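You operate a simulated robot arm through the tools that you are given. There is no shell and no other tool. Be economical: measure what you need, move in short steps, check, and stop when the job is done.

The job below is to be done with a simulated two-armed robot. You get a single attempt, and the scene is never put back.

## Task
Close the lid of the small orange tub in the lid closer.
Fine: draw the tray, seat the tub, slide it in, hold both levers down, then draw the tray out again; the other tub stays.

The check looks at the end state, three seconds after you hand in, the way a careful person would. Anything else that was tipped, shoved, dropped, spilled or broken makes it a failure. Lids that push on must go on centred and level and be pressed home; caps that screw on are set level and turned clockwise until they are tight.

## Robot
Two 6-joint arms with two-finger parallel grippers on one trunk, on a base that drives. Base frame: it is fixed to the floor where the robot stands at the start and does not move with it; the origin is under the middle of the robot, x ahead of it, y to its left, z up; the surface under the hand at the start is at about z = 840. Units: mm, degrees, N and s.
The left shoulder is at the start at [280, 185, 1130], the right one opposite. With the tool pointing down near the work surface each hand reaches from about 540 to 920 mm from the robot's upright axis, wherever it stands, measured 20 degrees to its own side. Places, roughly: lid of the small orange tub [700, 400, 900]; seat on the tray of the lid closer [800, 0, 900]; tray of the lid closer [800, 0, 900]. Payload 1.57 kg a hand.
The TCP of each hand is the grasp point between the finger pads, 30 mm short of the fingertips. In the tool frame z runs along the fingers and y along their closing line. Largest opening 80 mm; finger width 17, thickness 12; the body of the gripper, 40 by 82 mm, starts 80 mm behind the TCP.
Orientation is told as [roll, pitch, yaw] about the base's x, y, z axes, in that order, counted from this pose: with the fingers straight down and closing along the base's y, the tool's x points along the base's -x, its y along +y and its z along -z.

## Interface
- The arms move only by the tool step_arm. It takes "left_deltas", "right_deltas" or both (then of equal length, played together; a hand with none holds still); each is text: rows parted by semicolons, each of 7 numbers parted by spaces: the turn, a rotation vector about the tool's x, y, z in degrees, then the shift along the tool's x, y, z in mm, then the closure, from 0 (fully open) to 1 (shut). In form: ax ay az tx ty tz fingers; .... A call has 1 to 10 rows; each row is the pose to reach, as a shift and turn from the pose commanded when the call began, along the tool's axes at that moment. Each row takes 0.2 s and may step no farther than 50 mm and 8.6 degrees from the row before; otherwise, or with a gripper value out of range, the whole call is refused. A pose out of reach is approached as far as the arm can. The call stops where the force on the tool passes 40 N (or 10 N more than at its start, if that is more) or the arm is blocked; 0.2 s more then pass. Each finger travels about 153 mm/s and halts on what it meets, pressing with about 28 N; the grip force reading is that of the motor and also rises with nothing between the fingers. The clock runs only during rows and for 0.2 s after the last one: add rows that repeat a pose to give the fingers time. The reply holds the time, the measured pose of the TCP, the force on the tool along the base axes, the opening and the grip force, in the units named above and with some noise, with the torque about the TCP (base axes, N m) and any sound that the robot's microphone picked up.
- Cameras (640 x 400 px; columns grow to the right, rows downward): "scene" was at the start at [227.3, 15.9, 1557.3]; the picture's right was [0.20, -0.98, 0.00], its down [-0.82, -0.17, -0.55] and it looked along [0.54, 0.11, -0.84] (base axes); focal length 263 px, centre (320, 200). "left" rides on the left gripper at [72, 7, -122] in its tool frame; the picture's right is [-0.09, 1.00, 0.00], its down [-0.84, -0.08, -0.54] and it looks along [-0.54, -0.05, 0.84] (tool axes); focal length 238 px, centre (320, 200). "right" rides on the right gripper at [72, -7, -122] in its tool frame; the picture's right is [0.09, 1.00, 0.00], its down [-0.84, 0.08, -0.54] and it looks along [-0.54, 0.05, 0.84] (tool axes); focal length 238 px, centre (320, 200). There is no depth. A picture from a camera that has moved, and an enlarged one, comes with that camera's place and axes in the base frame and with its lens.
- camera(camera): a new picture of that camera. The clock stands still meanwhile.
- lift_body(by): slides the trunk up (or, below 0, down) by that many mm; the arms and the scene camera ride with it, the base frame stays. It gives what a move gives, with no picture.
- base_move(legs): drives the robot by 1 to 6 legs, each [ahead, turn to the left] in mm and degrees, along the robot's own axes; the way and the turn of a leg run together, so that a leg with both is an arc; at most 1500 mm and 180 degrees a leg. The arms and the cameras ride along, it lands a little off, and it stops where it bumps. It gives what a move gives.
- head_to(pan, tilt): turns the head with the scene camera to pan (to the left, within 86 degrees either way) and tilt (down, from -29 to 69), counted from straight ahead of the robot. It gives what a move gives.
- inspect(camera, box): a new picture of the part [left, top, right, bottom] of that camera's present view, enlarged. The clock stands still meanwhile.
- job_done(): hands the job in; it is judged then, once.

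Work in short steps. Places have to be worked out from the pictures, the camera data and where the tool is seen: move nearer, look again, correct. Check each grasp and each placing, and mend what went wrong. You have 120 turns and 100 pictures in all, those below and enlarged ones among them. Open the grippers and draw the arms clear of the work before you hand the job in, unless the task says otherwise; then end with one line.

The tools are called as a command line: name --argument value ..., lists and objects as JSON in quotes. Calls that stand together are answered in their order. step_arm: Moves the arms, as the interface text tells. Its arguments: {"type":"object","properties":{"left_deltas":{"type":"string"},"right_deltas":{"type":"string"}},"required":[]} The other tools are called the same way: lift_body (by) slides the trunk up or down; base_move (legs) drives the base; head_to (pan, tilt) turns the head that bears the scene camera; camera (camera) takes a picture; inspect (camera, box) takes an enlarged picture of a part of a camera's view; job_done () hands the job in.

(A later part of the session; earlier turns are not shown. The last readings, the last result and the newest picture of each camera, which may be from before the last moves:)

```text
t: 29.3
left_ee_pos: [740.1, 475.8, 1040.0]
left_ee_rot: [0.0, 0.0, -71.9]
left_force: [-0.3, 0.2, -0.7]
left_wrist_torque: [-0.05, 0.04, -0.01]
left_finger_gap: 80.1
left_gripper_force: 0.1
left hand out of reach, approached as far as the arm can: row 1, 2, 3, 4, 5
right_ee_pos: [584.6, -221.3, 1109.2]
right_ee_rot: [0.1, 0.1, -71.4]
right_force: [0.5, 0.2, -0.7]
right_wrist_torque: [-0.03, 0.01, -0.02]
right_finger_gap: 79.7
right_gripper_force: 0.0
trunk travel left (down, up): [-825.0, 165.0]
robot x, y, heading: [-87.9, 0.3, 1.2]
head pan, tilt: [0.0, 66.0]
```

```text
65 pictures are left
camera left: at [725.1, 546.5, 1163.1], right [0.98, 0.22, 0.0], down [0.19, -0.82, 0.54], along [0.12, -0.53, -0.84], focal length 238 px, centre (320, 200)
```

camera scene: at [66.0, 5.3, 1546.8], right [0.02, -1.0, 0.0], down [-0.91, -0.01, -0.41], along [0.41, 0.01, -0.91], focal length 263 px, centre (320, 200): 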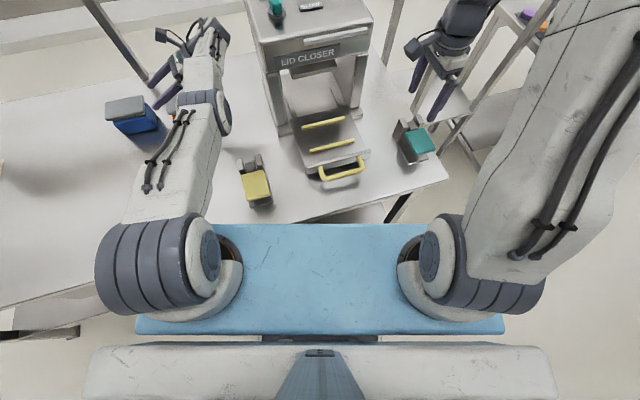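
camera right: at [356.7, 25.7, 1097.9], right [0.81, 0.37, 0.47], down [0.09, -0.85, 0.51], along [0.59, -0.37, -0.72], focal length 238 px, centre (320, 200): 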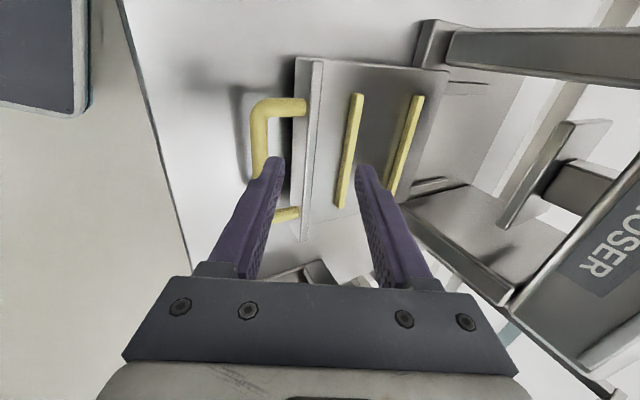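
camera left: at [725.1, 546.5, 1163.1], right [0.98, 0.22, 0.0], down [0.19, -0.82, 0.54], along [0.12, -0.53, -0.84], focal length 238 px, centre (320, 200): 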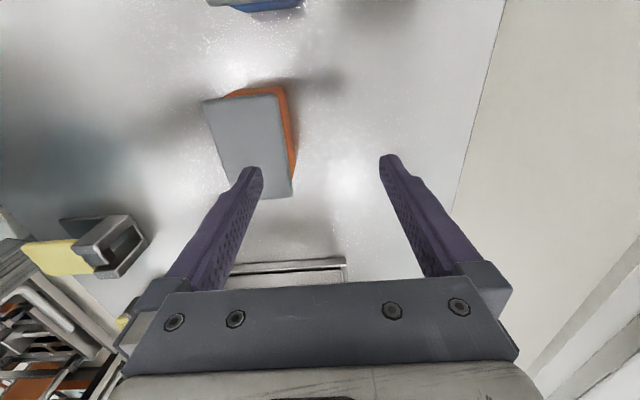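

The yaw is right now but the commanded point lay past reach; the lid centre again comes out near [674, 438]. I step back over it.

step_arm --left_deltas "0 0 0 -5 -24 10 0; 0 0 0 -10 -48 20 0; 0 0 0 -16 -73 30 0; 0 0 0 -16 -73 40 0"

camera --camera "left"

```text
t: 30.3
left_ee_pos: [676.4, 436.1, 1001.5]
left_ee_rot: [0.1, -0.1, -71.8]
left_force: [-0.1, 0.4, 0.1]
left_wrist_torque: [0.05, -0.04, 0.01]
left_finger_gap: 79.9
left_gripper_force: 0.0
left hand out of reach, approached as far as the arm can: row 1
right_ee_pos: [583.6, -221.2, 1109.8]
right_ee_rot: [0.0, 0.2, -71.4]
right_force: [-0.3, 0.0, -0.6]
right_wrist_torque: [0.0, 0.02, 0.02]
right_finger_gap: 79.9
right_gripper_force: 0.0
trunk travel left (down, up): [-825.0, 165.0]
robot x, y, heading: [-90.3, 0.9, 0.8]
head pan, tilt: [0.0, 66.0]
```

```text
64 pictures are left
camera left: at [660.4, 506.7, 1124.3], right [0.97, 0.22, 0.0], down [0.19, -0.82, 0.54], along [0.12, -0.53, -0.84], focal length 238 px, centre (320, 200)
```

left: 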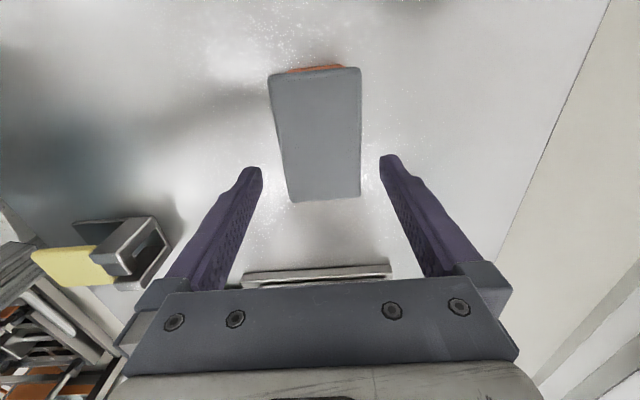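

The lid measures 68 x 113 mm, centred at [677, 436.5], angle 17.5°, within 1 mm of the TCP. I go down until the tips are just above lid height and check the side clearances.

step_arm --left_deltas "0 0 0 0 1 22 0; 0 0 0 0 1 42 0; 0 0 0 0 1 42 0"

camera --camera "left"

```text
t: 31.1
left_ee_pos: [677.8, 436.6, 960.0]
left_ee_rot: [0.0, 0.0, -71.8]
left_force: [0.1, -0.3, 0.0]
left_wrist_torque: [0.0, 0.01, 0.04]
left_finger_gap: 79.9
left_gripper_force: 0.1
right_ee_pos: [585.1, -220.6, 1108.7]
right_ee_rot: [-0.1, 0.1, -71.5]
right_force: [0.3, 0.5, -0.5]
right_wrist_torque: [0.01, -0.02, -0.01]
right_finger_gap: 80.1
right_gripper_force: 0.0
trunk travel left (down, up): [-825.0, 165.0]
robot x, y, heading: [-88.3, -0.1, 0.7]
head pan, tilt: [0.0, 66.0]
```

```text
63 pictures are left
camera left: at [661.6, 507.3, 1081.5], right [0.97, 0.22, 0.0], down [0.19, -0.82, 0.54], along [0.12, -0.53, -0.84], focal length 238 px, centre (320, 200)
```

left: 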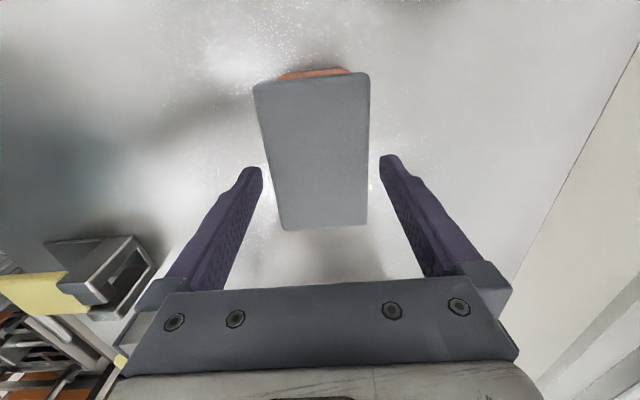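

Lid spans 268–369 between fingertips at 262–380: a 1 mm shift centres it. I descend to TCP z ≈ 915, fingers still open.

step_arm --left_deltas "0 0 0 0 -1.3 15 0; 0 0 0 0 -1.3 30 0; 0 0 0 0 -1.3 45 0; 0 0 0 0 -1.3 45 0"

camera --camera "left"

```text
t: 32.1
left_ee_pos: [677.5, 436.8, 913.1]
left_ee_rot: [0.0, 0.0, -71.8]
left_force: [-0.2, 0.7, 0.5]
left_wrist_torque: [0.0, -0.02, 0.01]
left_finger_gap: 80.1
left_gripper_force: 0.1
right_ee_pos: [585.4, -221.1, 1107.7]
right_ee_rot: [-0.1, 0.1, -71.4]
right_force: [0.6, 0.1, -0.1]
right_wrist_torque: [-0.02, 0.03, 0.02]
right_finger_gap: 80.0
right_gripper_force: 0.1
trunk travel left (down, up): [-825.0, 165.0]
robot x, y, heading: [-88.1, 1.6, 0.9]
head pan, tilt: [0.0, 66.0]
```

```text
62 pictures are left
camera left: at [661.8, 506.8, 1036.8], right [0.97, 0.22, 0.0], down [0.19, -0.82, 0.54], along [0.12, -0.53, -0.84], focal length 238 px, centre (320, 200)
```

left: 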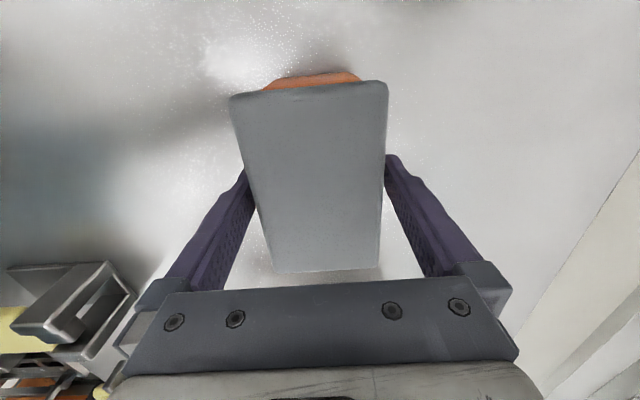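

Fingers straddle the lid without contact. I close on the lid.

step_arm --left_deltas "0 0 0 0 0 0 0.1; 0 0 0 0 0 0 0.3; 0 0 0 0 0 0 0.3"

camera --camera "left"

```text
t: 32.9
left_ee_pos: [677.0, 436.4, 913.9]
left_ee_rot: [0.0, 0.1, -71.8]
left_force: [-0.4, -1.4, 0.0]
left_wrist_torque: [0.1, 0.01, 0.06]
left_finger_gap: 71.7
left_gripper_force: 27.9
right_ee_pos: [584.0, -221.2, 1107.8]
right_ee_rot: [-0.1, 0.1, -71.4]
right_force: [-0.7, -0.1, -0.6]
right_wrist_torque: [0.03, -0.01, 0.03]
right_finger_gap: 79.9
right_gripper_force: 0.0
trunk travel left (down, up): [-825.0, 165.0]
robot x, y, heading: [-84.9, 3.5, 0.9]
head pan, tilt: [0.0, 66.0]
```

```text
61 pictures are left
camera left: at [661.6, 506.7, 1036.9], right [0.97, 0.22, 0.0], down [0.19, -0.82, 0.54], along [0.12, -0.53, -0.84], focal length 238 px, centre (320, 200)
```

left: 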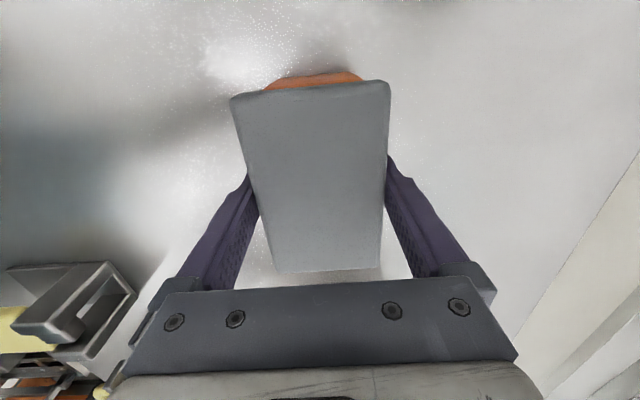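

The grip holds at 71.7 mm on the lid. I lift 15 mm and see whether only the lid comes.

step_arm --left_deltas "0 0 0 0 0 -4 0.3; 0 0 0 0 0 -8 0.3; 0 0 0 0 0 -15 0.3; 0 0 0 0 0 -15 0.3"

camera --camera "left"

inspect --camera "scene" --box '[80, 60, 280, 185]'

```text
t: 33.9
left_ee_pos: [676.4, 435.3, 927.8]
left_ee_rot: [0.1, 0.0, -71.9]
left_force: [0.2, 0.5, -0.5]
left_wrist_torque: [-0.03, 0.0, -0.01]
left_finger_gap: 71.0
left_gripper_force: 27.8
right_ee_pos: [584.7, -222.1, 1107.8]
right_ee_rot: [0.0, 0.1, -71.4]
right_force: [-0.9, -0.7, 0.7]
right_wrist_torque: [0.02, 0.03, 0.0]
right_finger_gap: 80.0
right_gripper_force: 0.1
trunk travel left (down, up): [-825.0, 165.0]
robot x, y, heading: [-88.5, 2.8, 1.1]
head pan, tilt: [0.0, 66.0]
```

```text
60 pictures are left
camera left: at [660.6, 506.4, 1052.0], right [0.97, 0.22, 0.0], down [0.19, -0.82, 0.54], along [0.12, -0.53, -0.84], focal length 238 px, centre (320, 200)
```

left: 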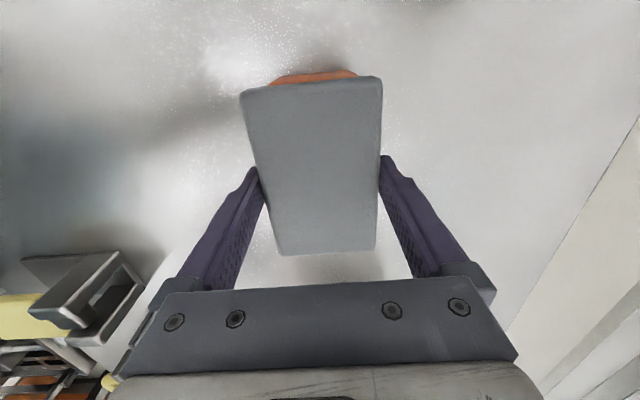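

```text
3.20 times, centred on (180, 122) of scene
camera zoom: at [131.2, 6.6, 1546.8], right [0.02, -1.0, 0.0], down [-0.91, -0.02, -0.41], along [0.41, 0.01, -0.91], focal length 840 px, centre (768, 448)
```

zoom: 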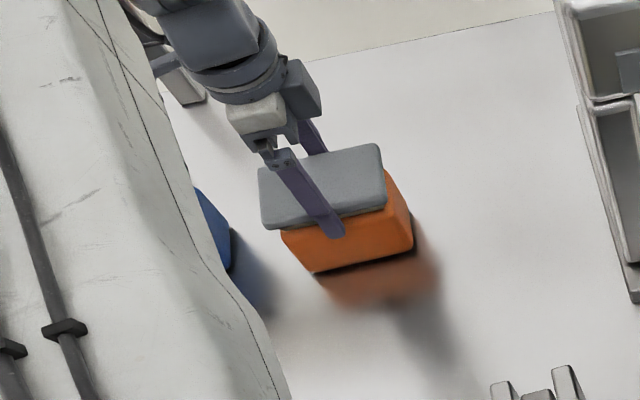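

The lid kept its size at z ≈ 924 in the view, so the fingers slipped up and nothing lifted. I open, go back down slightly deeper, regrip, and lift just 3 mm to read the load.

step_arm --left_deltas "0 0 0 0 0 0 0; 0 0 0 0 0 10 0; 0 0 0 0 0 18 0; 0 0 0 0 0 18 0.5; 0 0 0 0 0 18 0.7; 0 0 0 0 0 18 0.7; 0 0 0 0 0 15 0.7"

camera --camera "left"

```text
t: 35.5
left_ee_pos: [674.8, 436.2, 912.7]
left_ee_rot: [-0.1, 0.1, -71.9]
left_force: [0.8, 0.4, 0.1]
left_wrist_torque: [0.03, 0.03, 0.03]
left_finger_gap: 71.5
left_gripper_force: 27.8
right_ee_pos: [584.4, -221.9, 1108.9]
right_ee_rot: [-0.2, 0.0, -71.4]
right_force: [-0.6, 1.2, 0.4]
right_wrist_torque: [0.02, -0.03, 0.0]
right_finger_gap: 80.0
right_gripper_force: 0.1
trunk travel left (down, up): [-825.0, 165.0]
robot x, y, heading: [-87.0, 3.5, 0.9]
head pan, tilt: [0.0, 66.0]
```

```text
58 pictures are left
camera left: at [660.6, 506.5, 1036.3], right [0.97, 0.22, 0.0], down [0.19, -0.82, 0.54], along [0.12, -0.53, -0.84], focal length 238 px, centre (320, 200)
```

left: 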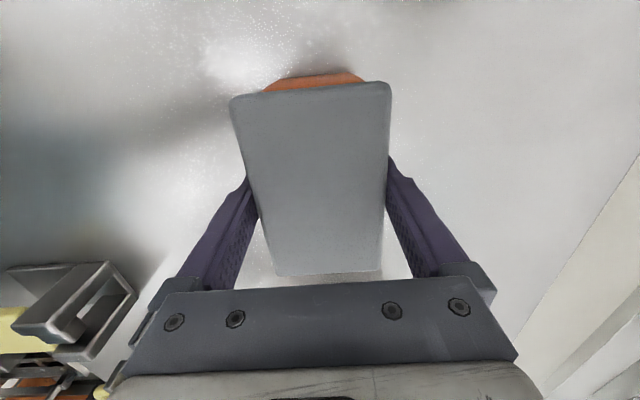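

No load shows after 3 mm. I lift 5 mm more and compare views.

step_arm --left_deltas "0 0 0 0 0 -1 0.7; 0 0 0 0 0 -2 0.7; 0 0 0 0 0 -3 0.7; 0 0 0 0 0 -4 0.7; 0 0 0 0 0 -5 0.7"

camera --camera "left"

inspect --camera "scene" --box '[140, 95, 240, 157]'

```text
t: 36.7
left_ee_pos: [676.8, 436.3, 919.8]
left_ee_rot: [0.0, 0.0, -71.8]
left_force: [-0.2, 0.8, -3.8]
left_wrist_torque: [0.03, 0.0, -0.04]
left_finger_gap: 71.2
left_gripper_force: 27.9
right_ee_pos: [584.9, -221.3, 1108.6]
right_ee_rot: [-0.1, 0.2, -71.4]
right_force: [-0.2, 0.0, -0.2]
right_wrist_torque: [-0.01, 0.0, -0.04]
right_finger_gap: 80.2
right_gripper_force: 0.0
trunk travel left (down, up): [-825.0, 165.0]
robot x, y, heading: [-82.8, 0.5, 0.8]
head pan, tilt: [0.0, 66.0]
```

```text
57 pictures are left
camera left: at [661.3, 506.5, 1042.0], right [0.97, 0.22, 0.0], down [0.19, -0.82, 0.54], along [0.12, -0.53, -0.84], focal length 238 px, centre (320, 200)
```

left: 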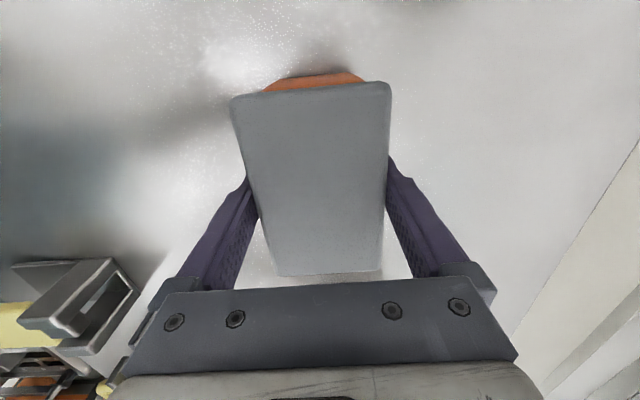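

```text
6.40 times, centred on (190, 126) of scene
camera zoom: at [131.4, 6.7, 1546.8], right [0.02, -1.0, 0.0], down [-0.91, -0.02, -0.41], along [0.41, 0.01, -0.91], focal length 1681 px, centre (1152, 674)
```

zoom: 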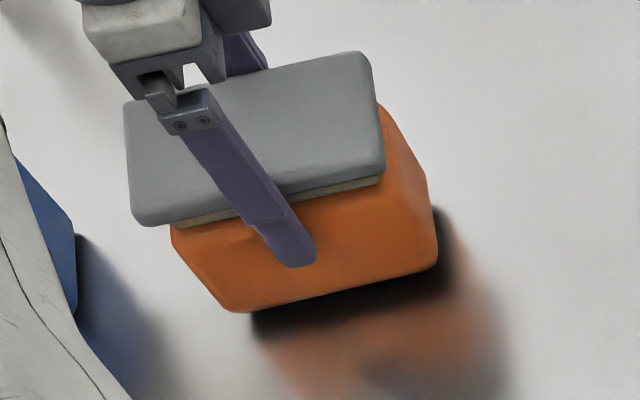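

Now the lid and tub rise together (load 3.8 N, view unchanged, shadow opened). Before trusting this, I hold for 2 s at this low height to see whether it creeps.

step_arm --left_deltas "0 0 0 0 0 0 1; 0 0 0 0 0 0 1; 0 0 0 0 0 0 1; 0 0 0 0 0 0 1; 0 0 0 0 0 0 1; 0 0 0 0 0 0 1; 0 0 0 0 0 0 1; 0 0 0 0 0 0 1; 0 0 0 0 0 0 1; 0 0 0 0 0 0 1"

inspect --camera "scene" --box '[140, 95, 240, 157]'

camera --camera "left"

```text
t: 38.9
left_ee_pos: [677.1, 436.2, 919.9]
left_ee_rot: [0.1, 0.0, -71.8]
left_force: [0.3, 0.0, -2.9]
left_wrist_torque: [0.01, 0.01, -0.01]
left_finger_gap: 71.3
left_gripper_force: 28.2
right_ee_pos: [585.0, -220.2, 1108.7]
right_ee_rot: [-0.1, 0.1, -71.4]
right_force: [0.4, -0.5, 0.3]
right_wrist_torque: [0.01, -0.02, -0.02]
right_finger_gap: 80.1
right_gripper_force: 0.1
trunk travel left (down, up): [-825.0, 165.0]
robot x, y, heading: [-88.6, 0.9, 0.9]
head pan, tilt: [0.0, 66.0]
```

```text
6.40 times, centred on (190, 126) of scene
camera zoom: at [131.4, 6.7, 1546.8], right [0.02, -1.0, 0.0], down [-0.91, -0.02, -0.41], along [0.41, 0.01, -0.91], focal length 1681 px, centre (1152, 674)
```

zoom: 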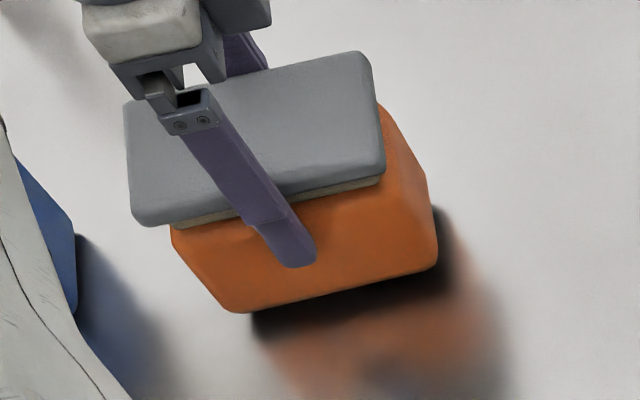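

```text
54 pictures are left
camera left: at [661.3, 506.5, 1041.9], right [0.97, 0.22, 0.0], down [0.19, -0.82, 0.54], along [0.12, -0.53, -0.84], focal length 238 px, centre (320, 200)
```

left: 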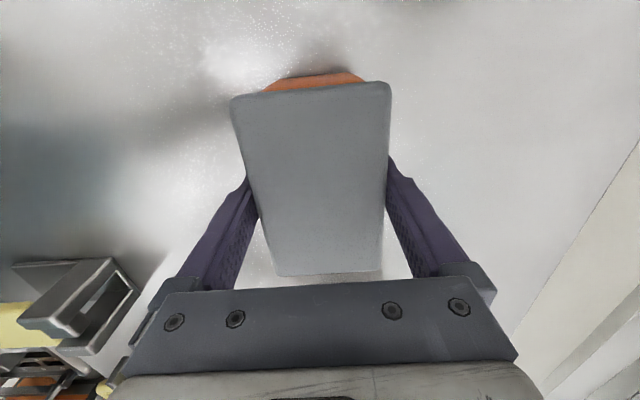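

No creep at all. I carry gently at low height toward the robot along the closer's axis, accelerating softly.

step_arm --left_deltas "0 0 0 0 -2 0 1; 0 0 0 0 -6 -1 1; 0 0 0 0 -13 -2 1; 0 0 0 0 -23 -3 1; 0 0 0 0 -35 -4 1; 0 0 0 0 -48 -5 1; 0 0 0 0 -60 -6 1; 0 0 0 0 -70 -7 1; 0 0 0 0 -77 -8 1; 0 0 0 0 -80 -8 1"

camera --camera "left"

```text
t: 41.1
left_ee_pos: [599.6, 411.2, 927.1]
left_ee_rot: [-0.1, 0.0, -71.8]
left_force: [0.1, -0.2, -3.4]
left_wrist_torque: [-0.03, 0.01, 0.0]
left_finger_gap: 71.3
left_gripper_force: 27.6
right_ee_pos: [584.0, -221.5, 1109.0]
right_ee_rot: [-0.1, 0.1, -71.4]
right_force: [-0.4, -0.7, -0.3]
right_wrist_torque: [0.01, -0.01, -0.01]
right_finger_gap: 80.0
right_gripper_force: 0.0
trunk travel left (down, up): [-825.0, 165.0]
robot x, y, heading: [-85.1, 1.1, 1.0]
head pan, tilt: [0.0, 66.0]
```

```text
53 pictures are left
camera left: at [583.7, 481.5, 1050.3], right [0.97, 0.22, 0.0], down [0.19, -0.82, 0.54], along [0.12, -0.53, -0.84], focal length 238 px, centre (320, 200)
```

left: 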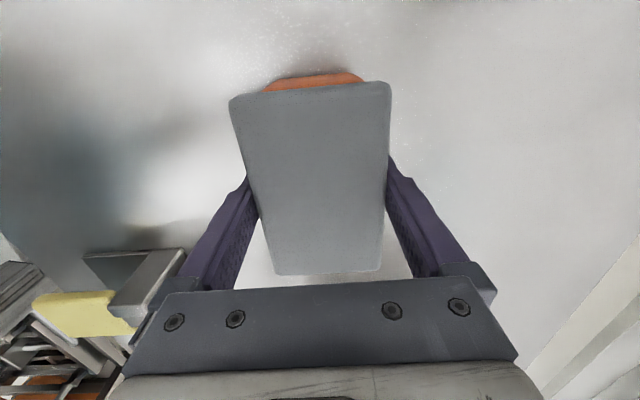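

Stable. Next the same gentle motion: another 125 mm toward the robot while rising to about 70 mm off the table.

step_arm --left_deltas "0 0 0 0 -1 -2 1; 0 0 0 0 -5 -6 1; 0 0 0 0 -13 -12 1; 0 0 0 0 -26 -20 1; 0 0 0 0 -44 -30 1; 0 0 0 0 -64 -40 1; 0 0 0 0 -84 -48 1; 0 0 0 0 -102 -54 1; 0 0 0 0 -115 -58 1; 0 0 0 0 -121 -60 1"

camera --camera "scene"

```text
t: 43.3
left_ee_pos: [485.5, 373.5, 987.2]
left_ee_rot: [0.0, 0.0, -72.0]
left_force: [0.8, -0.3, -3.2]
left_wrist_torque: [-0.03, -0.01, -0.05]
left_finger_gap: 71.4
left_gripper_force: 28.0
right_ee_pos: [585.3, -220.6, 1107.5]
right_ee_rot: [-0.1, 0.1, -71.4]
right_force: [-0.4, 0.1, 0.7]
right_wrist_torque: [0.01, -0.03, 0.01]
right_finger_gap: 80.0
right_gripper_force: 0.1
trunk travel left (down, up): [-825.0, 165.0]
robot x, y, heading: [-89.9, -4.0, 1.1]
head pan, tilt: [0.0, 66.0]
```

```text
52 pictures are left
camera scene: at [131.3, 6.6, 1546.8], right [0.02, -1.0, 0.0], down [-0.91, -0.02, -0.41], along [0.41, 0.01, -0.91], focal length 263 px, centre (320, 200)
```

scene: 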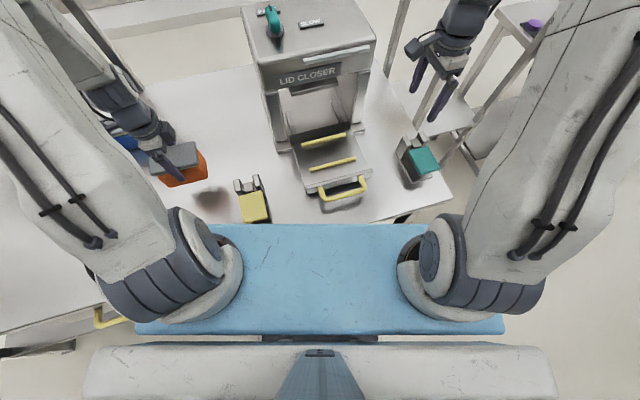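

The tub hangs level about 73 mm up. I carry it sideways toward the tray, first half.

step_arm --left_deltas "0 0 0 -4 0 0 1; 0 0 0 -14 0 0 1; 0 0 0 -32 0 0 1; 0 0 0 -58 0 0 1; 0 0 0 -88 0 0 1; 0 0 0 -120 0 0 1; 0 0 0 -150 0 0 1; 0 0 0 -176 0 0 1; 0 0 0 -192 0 0 1; 0 0 0 -198 0 0 1"

step_arm --left_deltas "0 0 0 -3 0 0 1; 0 0 0 -10 0 0 1; 0 0 0 -22 0 0 1; 0 0 0 -38 0 0 1; 0 0 0 -56 0 0 1; 0 0 0 -74 0 0 1; 0 0 0 -90 0 0 1; 0 0 0 -102 0 0 1; 0 0 0 -109 0 0 1; 0 0 0 -111 0 0 1"

camera --camera "left"

camera --camera "scene"

```text
t: 45.5
left_ee_pos: [545.9, 184.9, 986.6]
left_ee_rot: [0.0, 0.0, -71.8]
left_force: [0.7, 0.2, -3.3]
left_wrist_torque: [-0.01, 0.02, 0.01]
left_finger_gap: 71.4
left_gripper_force: 28.0
right_ee_pos: [585.1, -221.0, 1108.5]
right_ee_rot: [-0.1, 0.1, -71.3]
right_force: [0.3, -0.3, 0.4]
right_wrist_torque: [-0.04, 0.01, 0.01]
right_finger_gap: 80.3
right_gripper_force: 0.1
trunk travel left (down, up): [-825.0, 165.0]
robot x, y, heading: [-84.8, -0.5, 1.1]
head pan, tilt: [0.0, 66.0]
```

```text
t: 47.7
left_ee_pos: [582.0, 78.5, 987.7]
left_ee_rot: [0.0, 0.0, -71.8]
left_force: [-1.0, -0.3, -2.8]
left_wrist_torque: [0.03, 0.02, 0.0]
left_finger_gap: 71.4
left_gripper_force: 28.2
right_ee_pos: [585.1, -221.1, 1109.1]
right_ee_rot: [-0.1, 0.0, -71.4]
right_force: [-0.3, -0.7, 0.0]
right_wrist_torque: [0.02, 0.01, -0.01]
right_finger_gap: 79.7
right_gripper_force: 0.0
trunk travel left (down, up): [-825.0, 165.0]
robot x, y, heading: [-88.1, 0.6, 1.1]
head pan, tilt: [0.0, 66.0]
```

```text
51 pictures are left
camera left: at [565.6, 150.0, 1109.7], right [0.97, 0.22, 0.0], down [0.19, -0.82, 0.54], along [0.12, -0.53, -0.84], focal length 238 px, centre (320, 200)
```

left: 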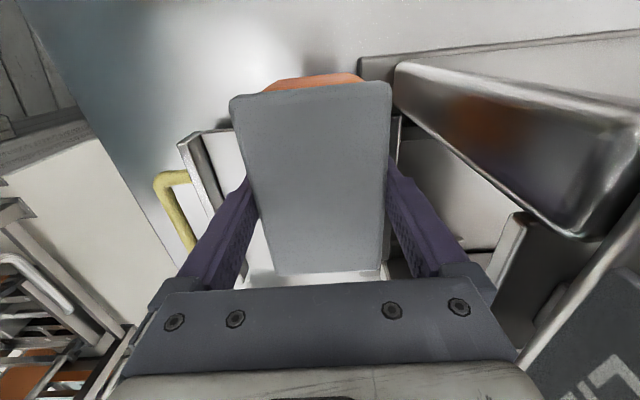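

```text
50 pictures are left
camera scene: at [131.3, 6.5, 1546.8], right [0.02, -1.0, 0.0], down [-0.91, -0.02, -0.41], along [0.41, 0.01, -0.91], focal length 263 px, centre (320, 200)
```

scene: 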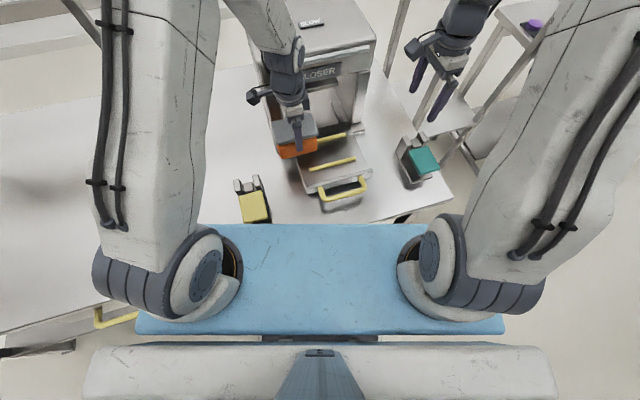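

The tub is near the tray's left side, clear of the column. I measure the strips again for an exact seat position.

inspect --camera "scene" --box '[250, 100, 400, 215]'

camera --camera "right"

```text
3.48 times, centred on (325, 158) of scene
camera zoom: at [131.3, 6.5, 1546.8], right [0.02, -1.0, 0.0], down [-0.91, -0.02, -0.41], along [0.41, 0.01, -0.91], focal length 914 px, centre (303, 348)
```

zoom: 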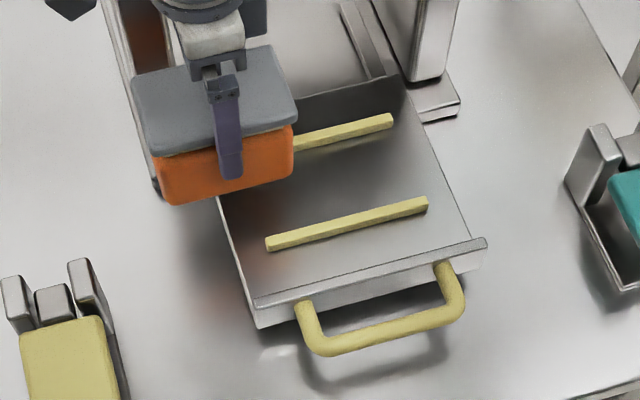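

```text
48 pictures are left
camera right: at [557.0, -155.0, 1230.3], right [0.91, 0.4, 0.0], down [0.34, -0.77, 0.54], along [0.22, -0.49, -0.84], focal length 238 px, centre (320, 200)
```

right: 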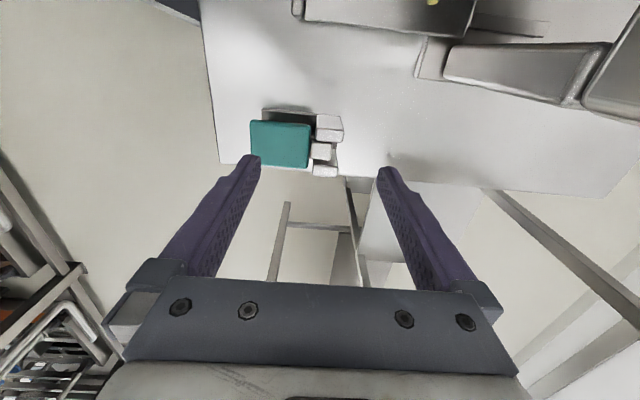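

Seat centre comes out at about [603.5, -10.5], direction 17°, strip tops near z = 866. I carry the tub over it with a 1° yaw trim, still high.

step_arm --left_deltas "0 0 0.2 -4 0 0 1; 0 0 0.4 -12 -1 0 1; 0 0 0.6 -24 -2 0 1; 0 0 0.8 -40 -3 0 1; 0 0 1 -57 -4 0 1; 0 0 1 -72 -5 0 1; 0 0 1 -83 -6 0 1; 0 0 1 -89 -7 0 1; 0 0 1 -91 -7.3 0 1"

inspect --camera "scene" --box '[250, 90, 400, 205]'

camera --camera "left"

```text
t: 49.7
left_ee_pos: [602.4, -7.9, 987.4]
left_ee_rot: [0.1, 0.0, -72.8]
left_force: [-0.4, -0.9, -3.0]
left_wrist_torque: [0.01, 0.04, -0.01]
left_finger_gap: 71.1
left_gripper_force: 28.1
right_ee_pos: [585.0, -220.6, 1109.6]
right_ee_rot: [-0.1, 0.1, -71.4]
right_force: [0.0, -0.2, -0.4]
right_wrist_torque: [0.0, 0.03, 0.01]
right_finger_gap: 80.1
right_gripper_force: 0.1
trunk travel left (down, up): [-825.0, 165.0]
robot x, y, heading: [-87.2, 0.3, 1.1]
head pan, tilt: [0.0, 66.0]
```

```text
3.48 times, centred on (325, 148) of scene
camera zoom: at [131.3, 6.5, 1546.8], right [0.02, -1.0, 0.0], down [-0.91, -0.02, -0.41], along [0.41, 0.01, -0.91], focal length 914 px, centre (303, 383)
```

zoom: 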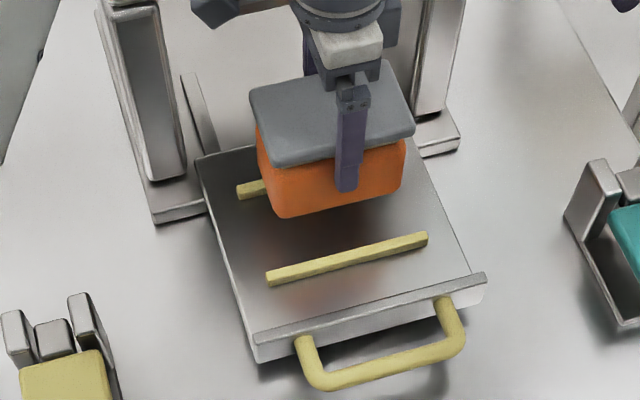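

```text
46 pictures are left
camera left: at [588.5, 61.4, 1110.7], right [0.98, 0.21, 0.0], down [0.17, -0.82, 0.54], along [0.11, -0.53, -0.84], focal length 238 px, centre (320, 200)
```

left: 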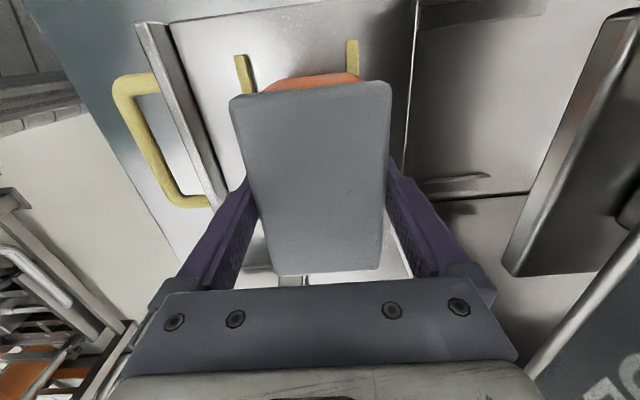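

The hand view suggests the tub may sit a bit too far toward the closer relative to the strips. I enlarge to measure the offset.

inspect --camera "left" --box '[200, 20, 400, 145]'

```text
3.20 times, centred on (300, 82) of left
camera zoom: at [588.5, 61.4, 1110.7], right [0.98, 0.21, 0.0], down [0.17, -0.82, 0.54], along [0.11, -0.53, -0.84], focal length 763 px, centre (384, 576)
```

zoom: 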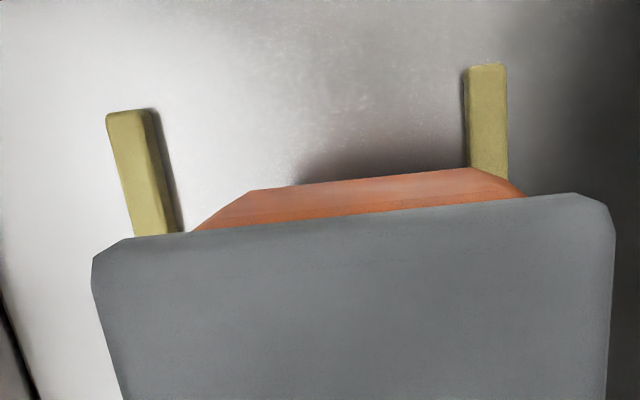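

Both cameras agree if the strip tops are at z ≈ 881, giving the seat centre [589.5, -12]. I shift 13 mm toward the robot and lower 25 mm, then look again.

step_arm --left_deltas "0 0 0 0 -3 1 1; 0 0 0 0 -7 4 1; 0 0 0 0 -11 8 1; 0 0 0 0 -13 13 1; 0 0 0 0 -13.5 18 1; 0 0 0 0 -13.5 23 1; 0 0 0 0 -13.5 25 1"

inspect --camera "left" --box '[200, 20, 400, 145]'

inspect --camera "scene" --box '[270, 100, 380, 185]'

```text
t: 51.3
left_ee_pos: [590.3, -12.9, 962.7]
left_ee_rot: [0.0, -0.1, -72.8]
left_force: [0.4, -0.3, -3.7]
left_wrist_torque: [-0.01, 0.01, 0.0]
left_finger_gap: 71.3
left_gripper_force: 28.0
right_ee_pos: [585.4, -220.8, 1108.6]
right_ee_rot: [-0.1, 0.1, -71.4]
right_force: [0.2, 0.0, -0.5]
right_wrist_torque: [0.02, 0.01, -0.04]
right_finger_gap: 80.0
right_gripper_force: 0.1
trunk travel left (down, up): [-825.0, 165.0]
robot x, y, heading: [-84.1, 1.8, 1.0]
head pan, tilt: [0.0, 66.0]
```

```text
3.20 times, centred on (300, 82) of left
camera zoom: at [575.6, 57.9, 1085.6], right [0.98, 0.21, 0.0], down [0.17, -0.82, 0.54], along [0.11, -0.53, -0.84], focal length 763 px, centre (384, 576)
```

zoom: 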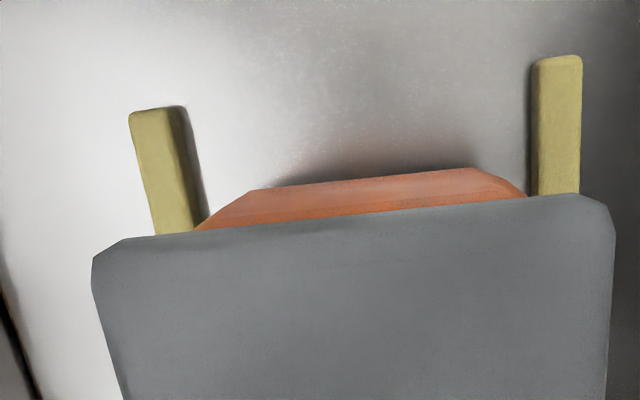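

```text
4.71 times, centred on (325, 142) of scene
camera zoom: at [131.3, 6.5, 1546.8], right [0.02, -1.0, 0.0], down [-0.91, -0.02, -0.41], along [0.41, 0.01, -0.91], focal length 1236 px, centre (296, 471)
```

zoom: 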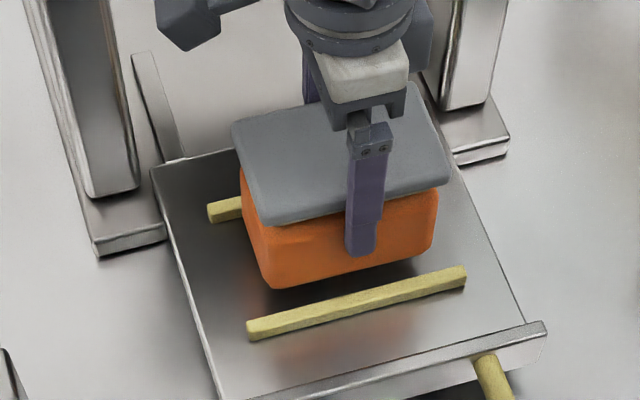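

Now centred to within about 1 mm. I lower 15 mm, then feel for the tray in small steps.

step_arm --left_deltas "0 0 0 0 0 3 1; 0 0 0 0 0 7 1; 0 0 0 0 0 11 1; 0 0 0 0 0 14 1; 0 0 0 0 0 15 1"

step_arm --left_deltas "0 0 0 0 0 1 1; 0 0 0 0 0 2 1; 0 0 0 0 0 3 1; 0 0 0 0 0 4 1"

inspect --camera "scene" --box '[270, 100, 380, 185]'

```text
t: 52.5
left_ee_pos: [590.2, -13.8, 947.0]
left_ee_rot: [0.0, -0.1, -72.9]
left_force: [0.5, -0.3, -3.6]
left_wrist_torque: [0.01, 0.0, -0.01]
left_finger_gap: 71.3
left_gripper_force: 28.0
right_ee_pos: [584.3, -221.1, 1109.0]
right_ee_rot: [-0.1, 0.1, -71.4]
right_force: [0.3, -0.2, -0.8]
right_wrist_torque: [-0.02, -0.02, 0.0]
right_finger_gap: 80.0
right_gripper_force: 0.0
trunk travel left (down, up): [-825.0, 165.0]
robot x, y, heading: [-85.5, -1.5, 0.9]
head pan, tilt: [0.0, 66.0]
```

```text
t: 53.5
left_ee_pos: [591.2, -13.5, 945.0]
left_ee_rot: [0.1, -0.2, -72.8]
left_force: [-1.5, 2.0, 9.3]
left_wrist_torque: [0.22, 0.2, -0.02]
left_finger_gap: 71.5
left_gripper_force: 27.6
right_ee_pos: [584.3, -221.9, 1109.1]
right_ee_rot: [-0.1, 0.1, -71.4]
right_force: [0.3, -0.3, 0.6]
right_wrist_torque: [-0.05, 0.01, 0.0]
right_finger_gap: 80.1
right_gripper_force: 0.0
trunk travel left (down, up): [-825.0, 165.0]
robot x, y, heading: [-84.6, 2.4, 0.6]
head pan, tilt: [0.0, 66.0]
```

```text
4.71 times, centred on (325, 142) of scene
camera zoom: at [130.4, 6.7, 1547.2], right [0.02, -1.0, 0.0], down [-0.91, -0.02, -0.41], along [0.41, 0.01, -0.91], focal length 1236 px, centre (296, 471)
```

zoom: 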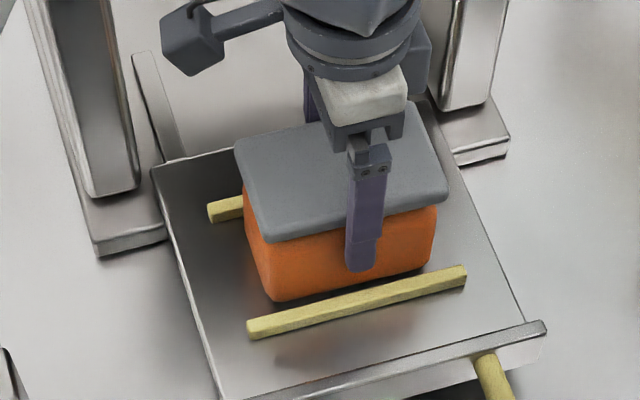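

Contact came at the expected tray-floor height with 9 N, the tub just inside the near strip. I ease off, open and rise.

step_arm --left_deltas "0 0 0 0 0 -1.5 1; 0 0 0 0 0 -1.5 0; 0 0 0 0 0 -1.5 0; 0 0 0 0 0 -1.5 0; 0 0 0 0 0 -15 0; 0 0 0 0 0 -45 0; 0 0 0 0 0 -70 0"

camera --camera "left"

inspect --camera "scene" --box '[270, 100, 380, 185]'

```text
t: 55.1
left_ee_pos: [588.3, -13.2, 1012.2]
left_ee_rot: [-0.1, 0.1, -72.8]
left_force: [-0.4, 0.2, -0.2]
left_wrist_torque: [0.04, -0.01, -0.01]
left_finger_gap: 79.8
left_gripper_force: 0.0
right_ee_pos: [585.0, -220.7, 1108.4]
right_ee_rot: [0.0, 0.1, -71.4]
right_force: [-0.5, 0.0, 0.5]
right_wrist_torque: [0.02, 0.05, 0.01]
right_finger_gap: 80.0
right_gripper_force: 0.0
trunk travel left (down, up): [-825.0, 165.0]
robot x, y, heading: [-84.9, 1.5, 0.9]
head pan, tilt: [0.0, 66.0]
```

```text
41 pictures are left
camera left: at [574.3, 57.7, 1136.0], right [0.98, 0.21, 0.0], down [0.17, -0.82, 0.54], along [0.11, -0.53, -0.84], focal length 238 px, centre (320, 200)
```

left: 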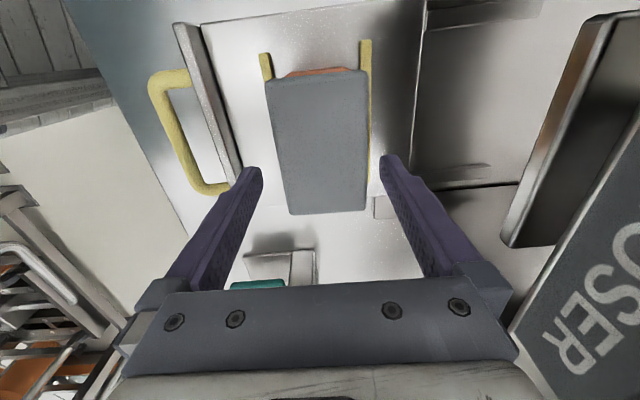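

```text
4.71 times, centred on (325, 142) of scene
camera zoom: at [131.2, 6.5, 1546.8], right [0.02, -1.0, 0.0], down [-0.91, -0.02, -0.41], along [0.41, 0.01, -0.91], focal length 1236 px, centre (296, 471)
```

zoom: 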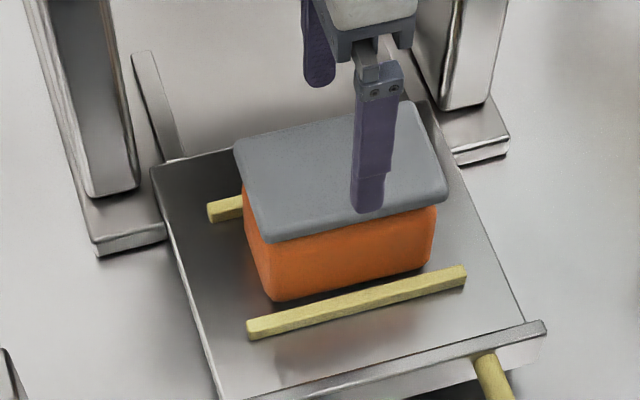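

The tub stands squarely between the strips with its lid on. I draw the left arm away to the left, then drive back so the right hand can reach the handle.

step_arm --left_deltas "0 0 0 0 0 -45 0; 0 0 0 20 -5 -60 0; 0 0 0 60 -15 -60 0; 0 0 0 105 -25 -60 0; 0 0 0 150 -35 -60 0; 0 0 0 195 -45 -60 0; 0 0 0 240 -55 -60 0; 0 0 0 280 -60 -60 0"

base_move --legs '[[-85, 0]]'

camera --camera "scene"

```text
t: 56.9
left_ee_pos: [449.1, 235.5, 1072.6]
left_ee_rot: [0.0, 0.0, -73.0]
left_force: [0.5, 0.3, -0.4]
left_wrist_torque: [-0.01, 0.02, 0.0]
left_finger_gap: 80.0
left_gripper_force: 0.1
right_ee_pos: [584.3, -220.8, 1108.7]
right_ee_rot: [-0.1, 0.0, -71.4]
right_force: [0.6, 0.7, 0.2]
right_wrist_torque: [0.01, -0.01, 0.02]
right_finger_gap: 80.0
right_gripper_force: 0.0
trunk travel left (down, up): [-825.0, 165.0]
robot x, y, heading: [-88.4, -2.5, 1.2]
head pan, tilt: [0.0, 66.0]
```

```text
t: 58.0
left_ee_pos: [366.9, 234.7, 1072.4]
left_ee_rot: [0.0, 0.1, -72.8]
left_force: [0.5, 0.5, -0.6]
left_wrist_torque: [0.03, 0.05, 0.01]
left_finger_gap: 79.9
left_gripper_force: 0.1
right_ee_pos: [500.5, -221.8, 1109.1]
right_ee_rot: [-0.1, 0.1, -71.4]
right_force: [0.6, -0.3, 0.1]
right_wrist_torque: [0.01, 0.02, 0.0]
right_finger_gap: 80.0
right_gripper_force: 0.0
trunk travel left (down, up): [-825.0, 165.0]
robot x, y, heading: [-171.2, 1.9, 1.1]
head pan, tilt: [0.0, 66.0]
```

```text
39 pictures are left
camera scene: at [47.5, 5.2, 1546.8], right [0.02, -1.0, 0.0], down [-0.91, -0.02, -0.41], along [0.41, 0.01, -0.91], focal length 263 px, centre (320, 200)
```

scene: 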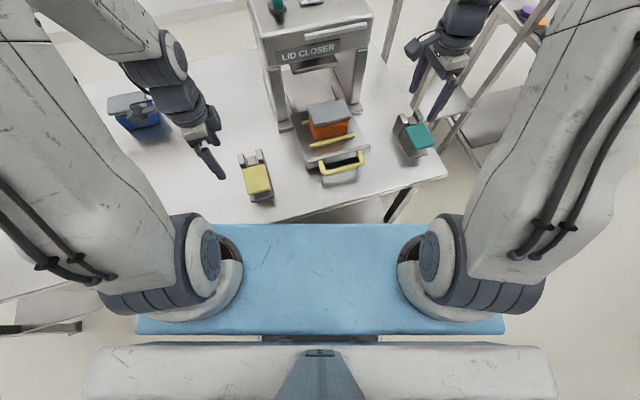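

I back up another 65 mm so that handle and both levers all fall in comfortable reach.

base_move --legs '[[-65, 0]]'

inspect --camera "scene" --box '[220, 40, 460, 190]'

```text
t: 59.0
left_ee_pos: [301.4, 231.8, 1073.1]
left_ee_rot: [0.0, 0.0, -72.9]
left_force: [0.3, 0.5, -0.5]
left_wrist_torque: [0.0, 0.02, -0.02]
left_finger_gap: 80.1
left_gripper_force: 0.1
right_ee_pos: [436.2, -223.6, 1107.8]
right_ee_rot: [-0.1, 0.1, -71.5]
right_force: [0.9, -0.2, -1.2]
right_wrist_torque: [0.05, 0.02, -0.02]
right_finger_gap: 80.1
right_gripper_force: 0.0
trunk travel left (down, up): [-825.0, 165.0]
robot x, y, heading: [-236.1, -0.9, 0.6]
head pan, tilt: [0.0, 66.0]
```

```text
2.67 times, centred on (340, 115) of scene
camera zoom: at [-17.6, 3.9, 1546.8], right [0.02, -1.0, 0.0], down [-0.91, -0.02, -0.41], along [0.41, 0.01, -0.91], focal length 700 px, centre (267, 427)
```

zoom: 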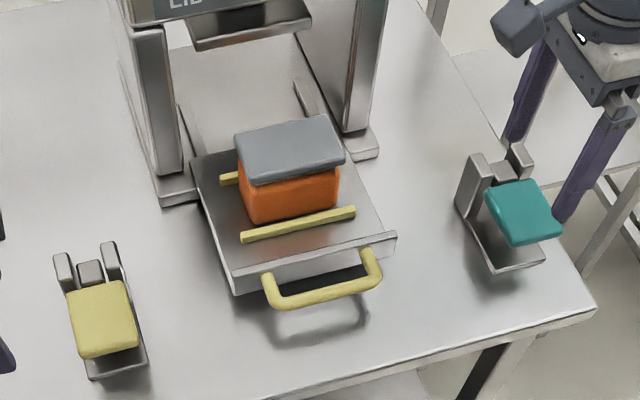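

The bar is now at about [441, -52, 885]. I bring the right hand, tipped 28°, to 100 mm short of it with fingers part closed.

step_arm --right_deltas "-5 0 0 35 2 10 0; -10 0 0 75 5 25 0.3; -15 0 0 110 7 50 0.5; -20 0 0 140 10 80 0.6; -25 0 0 158 12 110 0.62; -28 0 0 161 12 135 0.62; -28 0 0 161 12 135 0.62"

camera --camera "right"

```text
t: 60.6
left_ee_pos: [301.1, 231.5, 1072.3]
left_ee_rot: [0.0, 0.0, -72.9]
left_force: [-1.1, -0.2, 0.1]
left_wrist_torque: [0.04, 0.02, -0.04]
left_finger_gap: 80.1
left_gripper_force: 0.0
right_ee_pos: [413.3, -91.5, 988.4]
right_ee_rot: [27.6, 2.0, -68.7]
right_force: [0.7, -2.1, -0.2]
right_wrist_torque: [0.17, 0.1, 0.06]
right_finger_gap: 30.4
right_gripper_force: 0.0
right hand out of reach, approached as far as the arm can: row 4, 5, 6, 7
trunk travel left (down, up): [-825.0, 165.0]
robot x, y, heading: [-229.9, -4.5, 1.0]
head pan, tilt: [0.0, 66.0]
```

```text
37 pictures are left
camera right: at [332.4, -49.9, 1095.5], right [0.8, 0.39, 0.46], down [0.14, -0.86, 0.49], along [0.59, -0.32, -0.74], focal length 238 px, centre (320, 200)
```

right: 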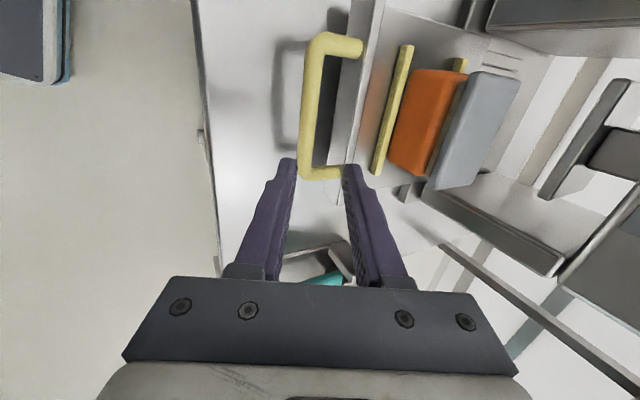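

The arm prefers less tilt here. I reduce the tilt to 20° and line up about 60 mm above the bar.

step_arm --right_deltas "4 0 0 -1 7 13 0.62; 8 0 0 -2 13 26 0.62; 8 0 0 -2 13 26 0.62"

camera --camera "right"

```text
t: 61.4
left_ee_pos: [300.6, 232.8, 1072.6]
left_ee_rot: [0.0, 0.0, -72.9]
left_force: [-0.7, 0.0, 0.1]
left_wrist_torque: [-0.02, 0.0, -0.01]
left_finger_gap: 79.9
left_gripper_force: 0.1
right_ee_pos: [437.1, -88.7, 971.2]
right_ee_rot: [19.8, 0.3, -71.4]
right_force: [0.6, 0.1, 0.8]
right_wrist_torque: [-0.03, 0.01, 0.0]
right_finger_gap: 30.6
right_gripper_force: 0.0
right hand out of reach, approached as far as the arm can: row 1
trunk travel left (down, up): [-825.0, 165.0]
robot x, y, heading: [-235.7, -0.6, 1.3]
head pan, tilt: [0.0, 66.0]
```

```text
36 pictures are left
camera right: at [370.5, -35.6, 1084.7], right [0.86, 0.38, 0.34], down [0.16, -0.83, 0.53], along [0.49, -0.4, -0.78], focal length 238 px, centre (320, 200)
```

right: 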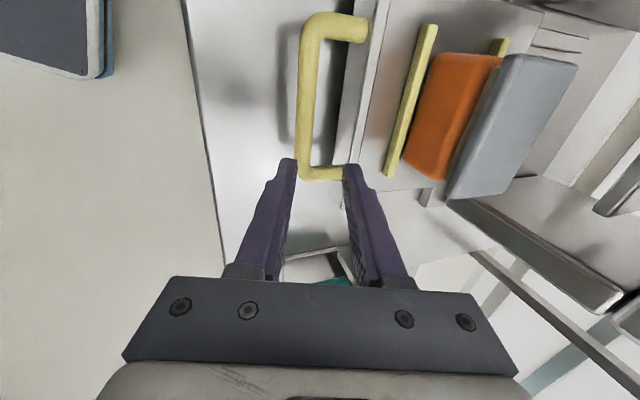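

Now in reach at 20° tilt; bar at [445, -50, 885]. I move along the bar to its middle and go down onto it.

step_arm --right_deltas "0 0 0 20 -6 5 0.62; 0 0 0 34 -10.6 20 0.62; 0 0 0 34 -10.6 45 0.62; 0 0 0 34 -10.6 60 0.62; 0 0 0 34 -10.6 71 0.62; 0 0 0 34 -10.6 71 0.62"

camera --camera "right"

```text
t: 62.5
left_ee_pos: [299.6, 232.4, 1072.5]
left_ee_rot: [0.0, 0.1, -72.9]
left_force: [-0.4, -1.3, 0.4]
left_wrist_torque: [0.02, 0.01, 0.02]
left_finger_gap: 80.2
left_gripper_force: 0.1
right_ee_pos: [458.1, -62.8, 927.0]
right_ee_rot: [20.9, 1.8, -70.8]
right_force: [1.1, 0.1, 22.0]
right_wrist_torque: [-0.1, -0.11, -0.02]
right_finger_gap: 23.1
right_gripper_force: 0.0
right hand out of reach, approached as far as the arm can: row 1, 2, 3, 4, 5
trunk travel left (down, up): [-825.0, 165.0]
robot x, y, heading: [-236.3, -2.5, 0.8]
head pan, tilt: [0.0, 66.0]
stopped in row 5 (right hand): the force on the tool passed its limit at 45 N (the readings are from after the stop); the commanded pose is now the measured one
```

```text
35 pictures are left
camera right: at [390.8, -13.7, 1039.4], right [0.85, 0.38, 0.36], down [0.17, -0.85, 0.51], along [0.5, -0.37, -0.78], focal length 238 px, centre (320, 200)
```

right: 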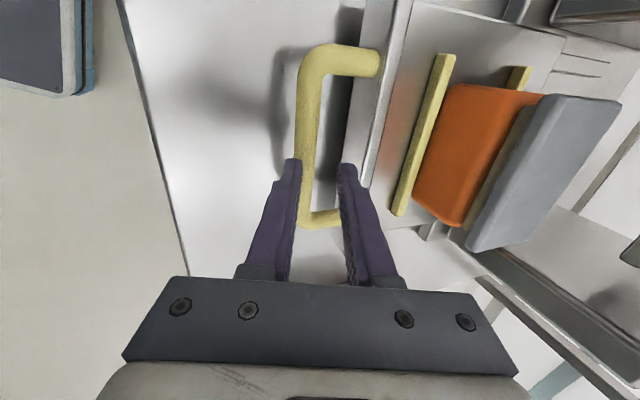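

A finger landed on the bar because the arm was held 15 mm off by its limits; no damage visible. Low poses relative to the shoulder work better, so I raise the trunk 120 mm, which also lifts the hand straight off.

lift_body --by 120

camera --camera "scene"

```text
t: 64.0
left_ee_pos: [301.1, 232.4, 1193.2]
left_ee_rot: [0.0, -0.1, -73.0]
left_force: [-0.5, 0.5, -0.5]
left_wrist_torque: [0.03, -0.06, -0.03]
left_finger_gap: 80.0
left_gripper_force: 0.0
right_ee_pos: [457.8, -63.4, 1042.8]
right_ee_rot: [20.3, 1.9, -70.9]
right_force: [-0.1, -0.2, 0.3]
right_wrist_torque: [-0.01, 0.04, 0.01]
right_finger_gap: 30.5
right_gripper_force: 0.0
trunk travel left (down, up): [-945.0, 45.0]
robot x, y, heading: [-236.9, 2.6, 0.9]
head pan, tilt: [0.0, 66.0]
```

```text
34 pictures are left
camera scene: at [-18.0, 3.8, 1666.7], right [0.02, -1.0, 0.0], down [-0.91, -0.01, -0.41], along [0.41, 0.01, -0.91], focal length 263 px, centre (320, 200)
```

scene: 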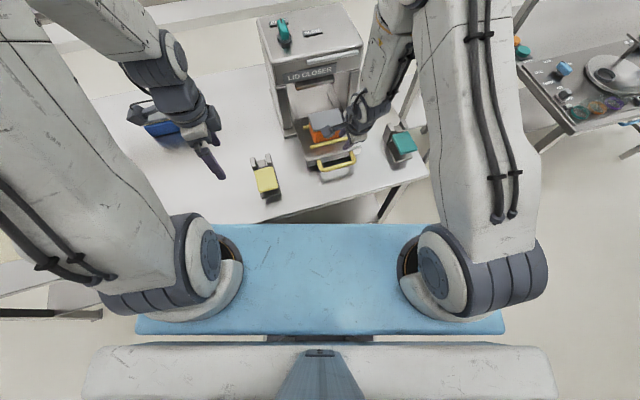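

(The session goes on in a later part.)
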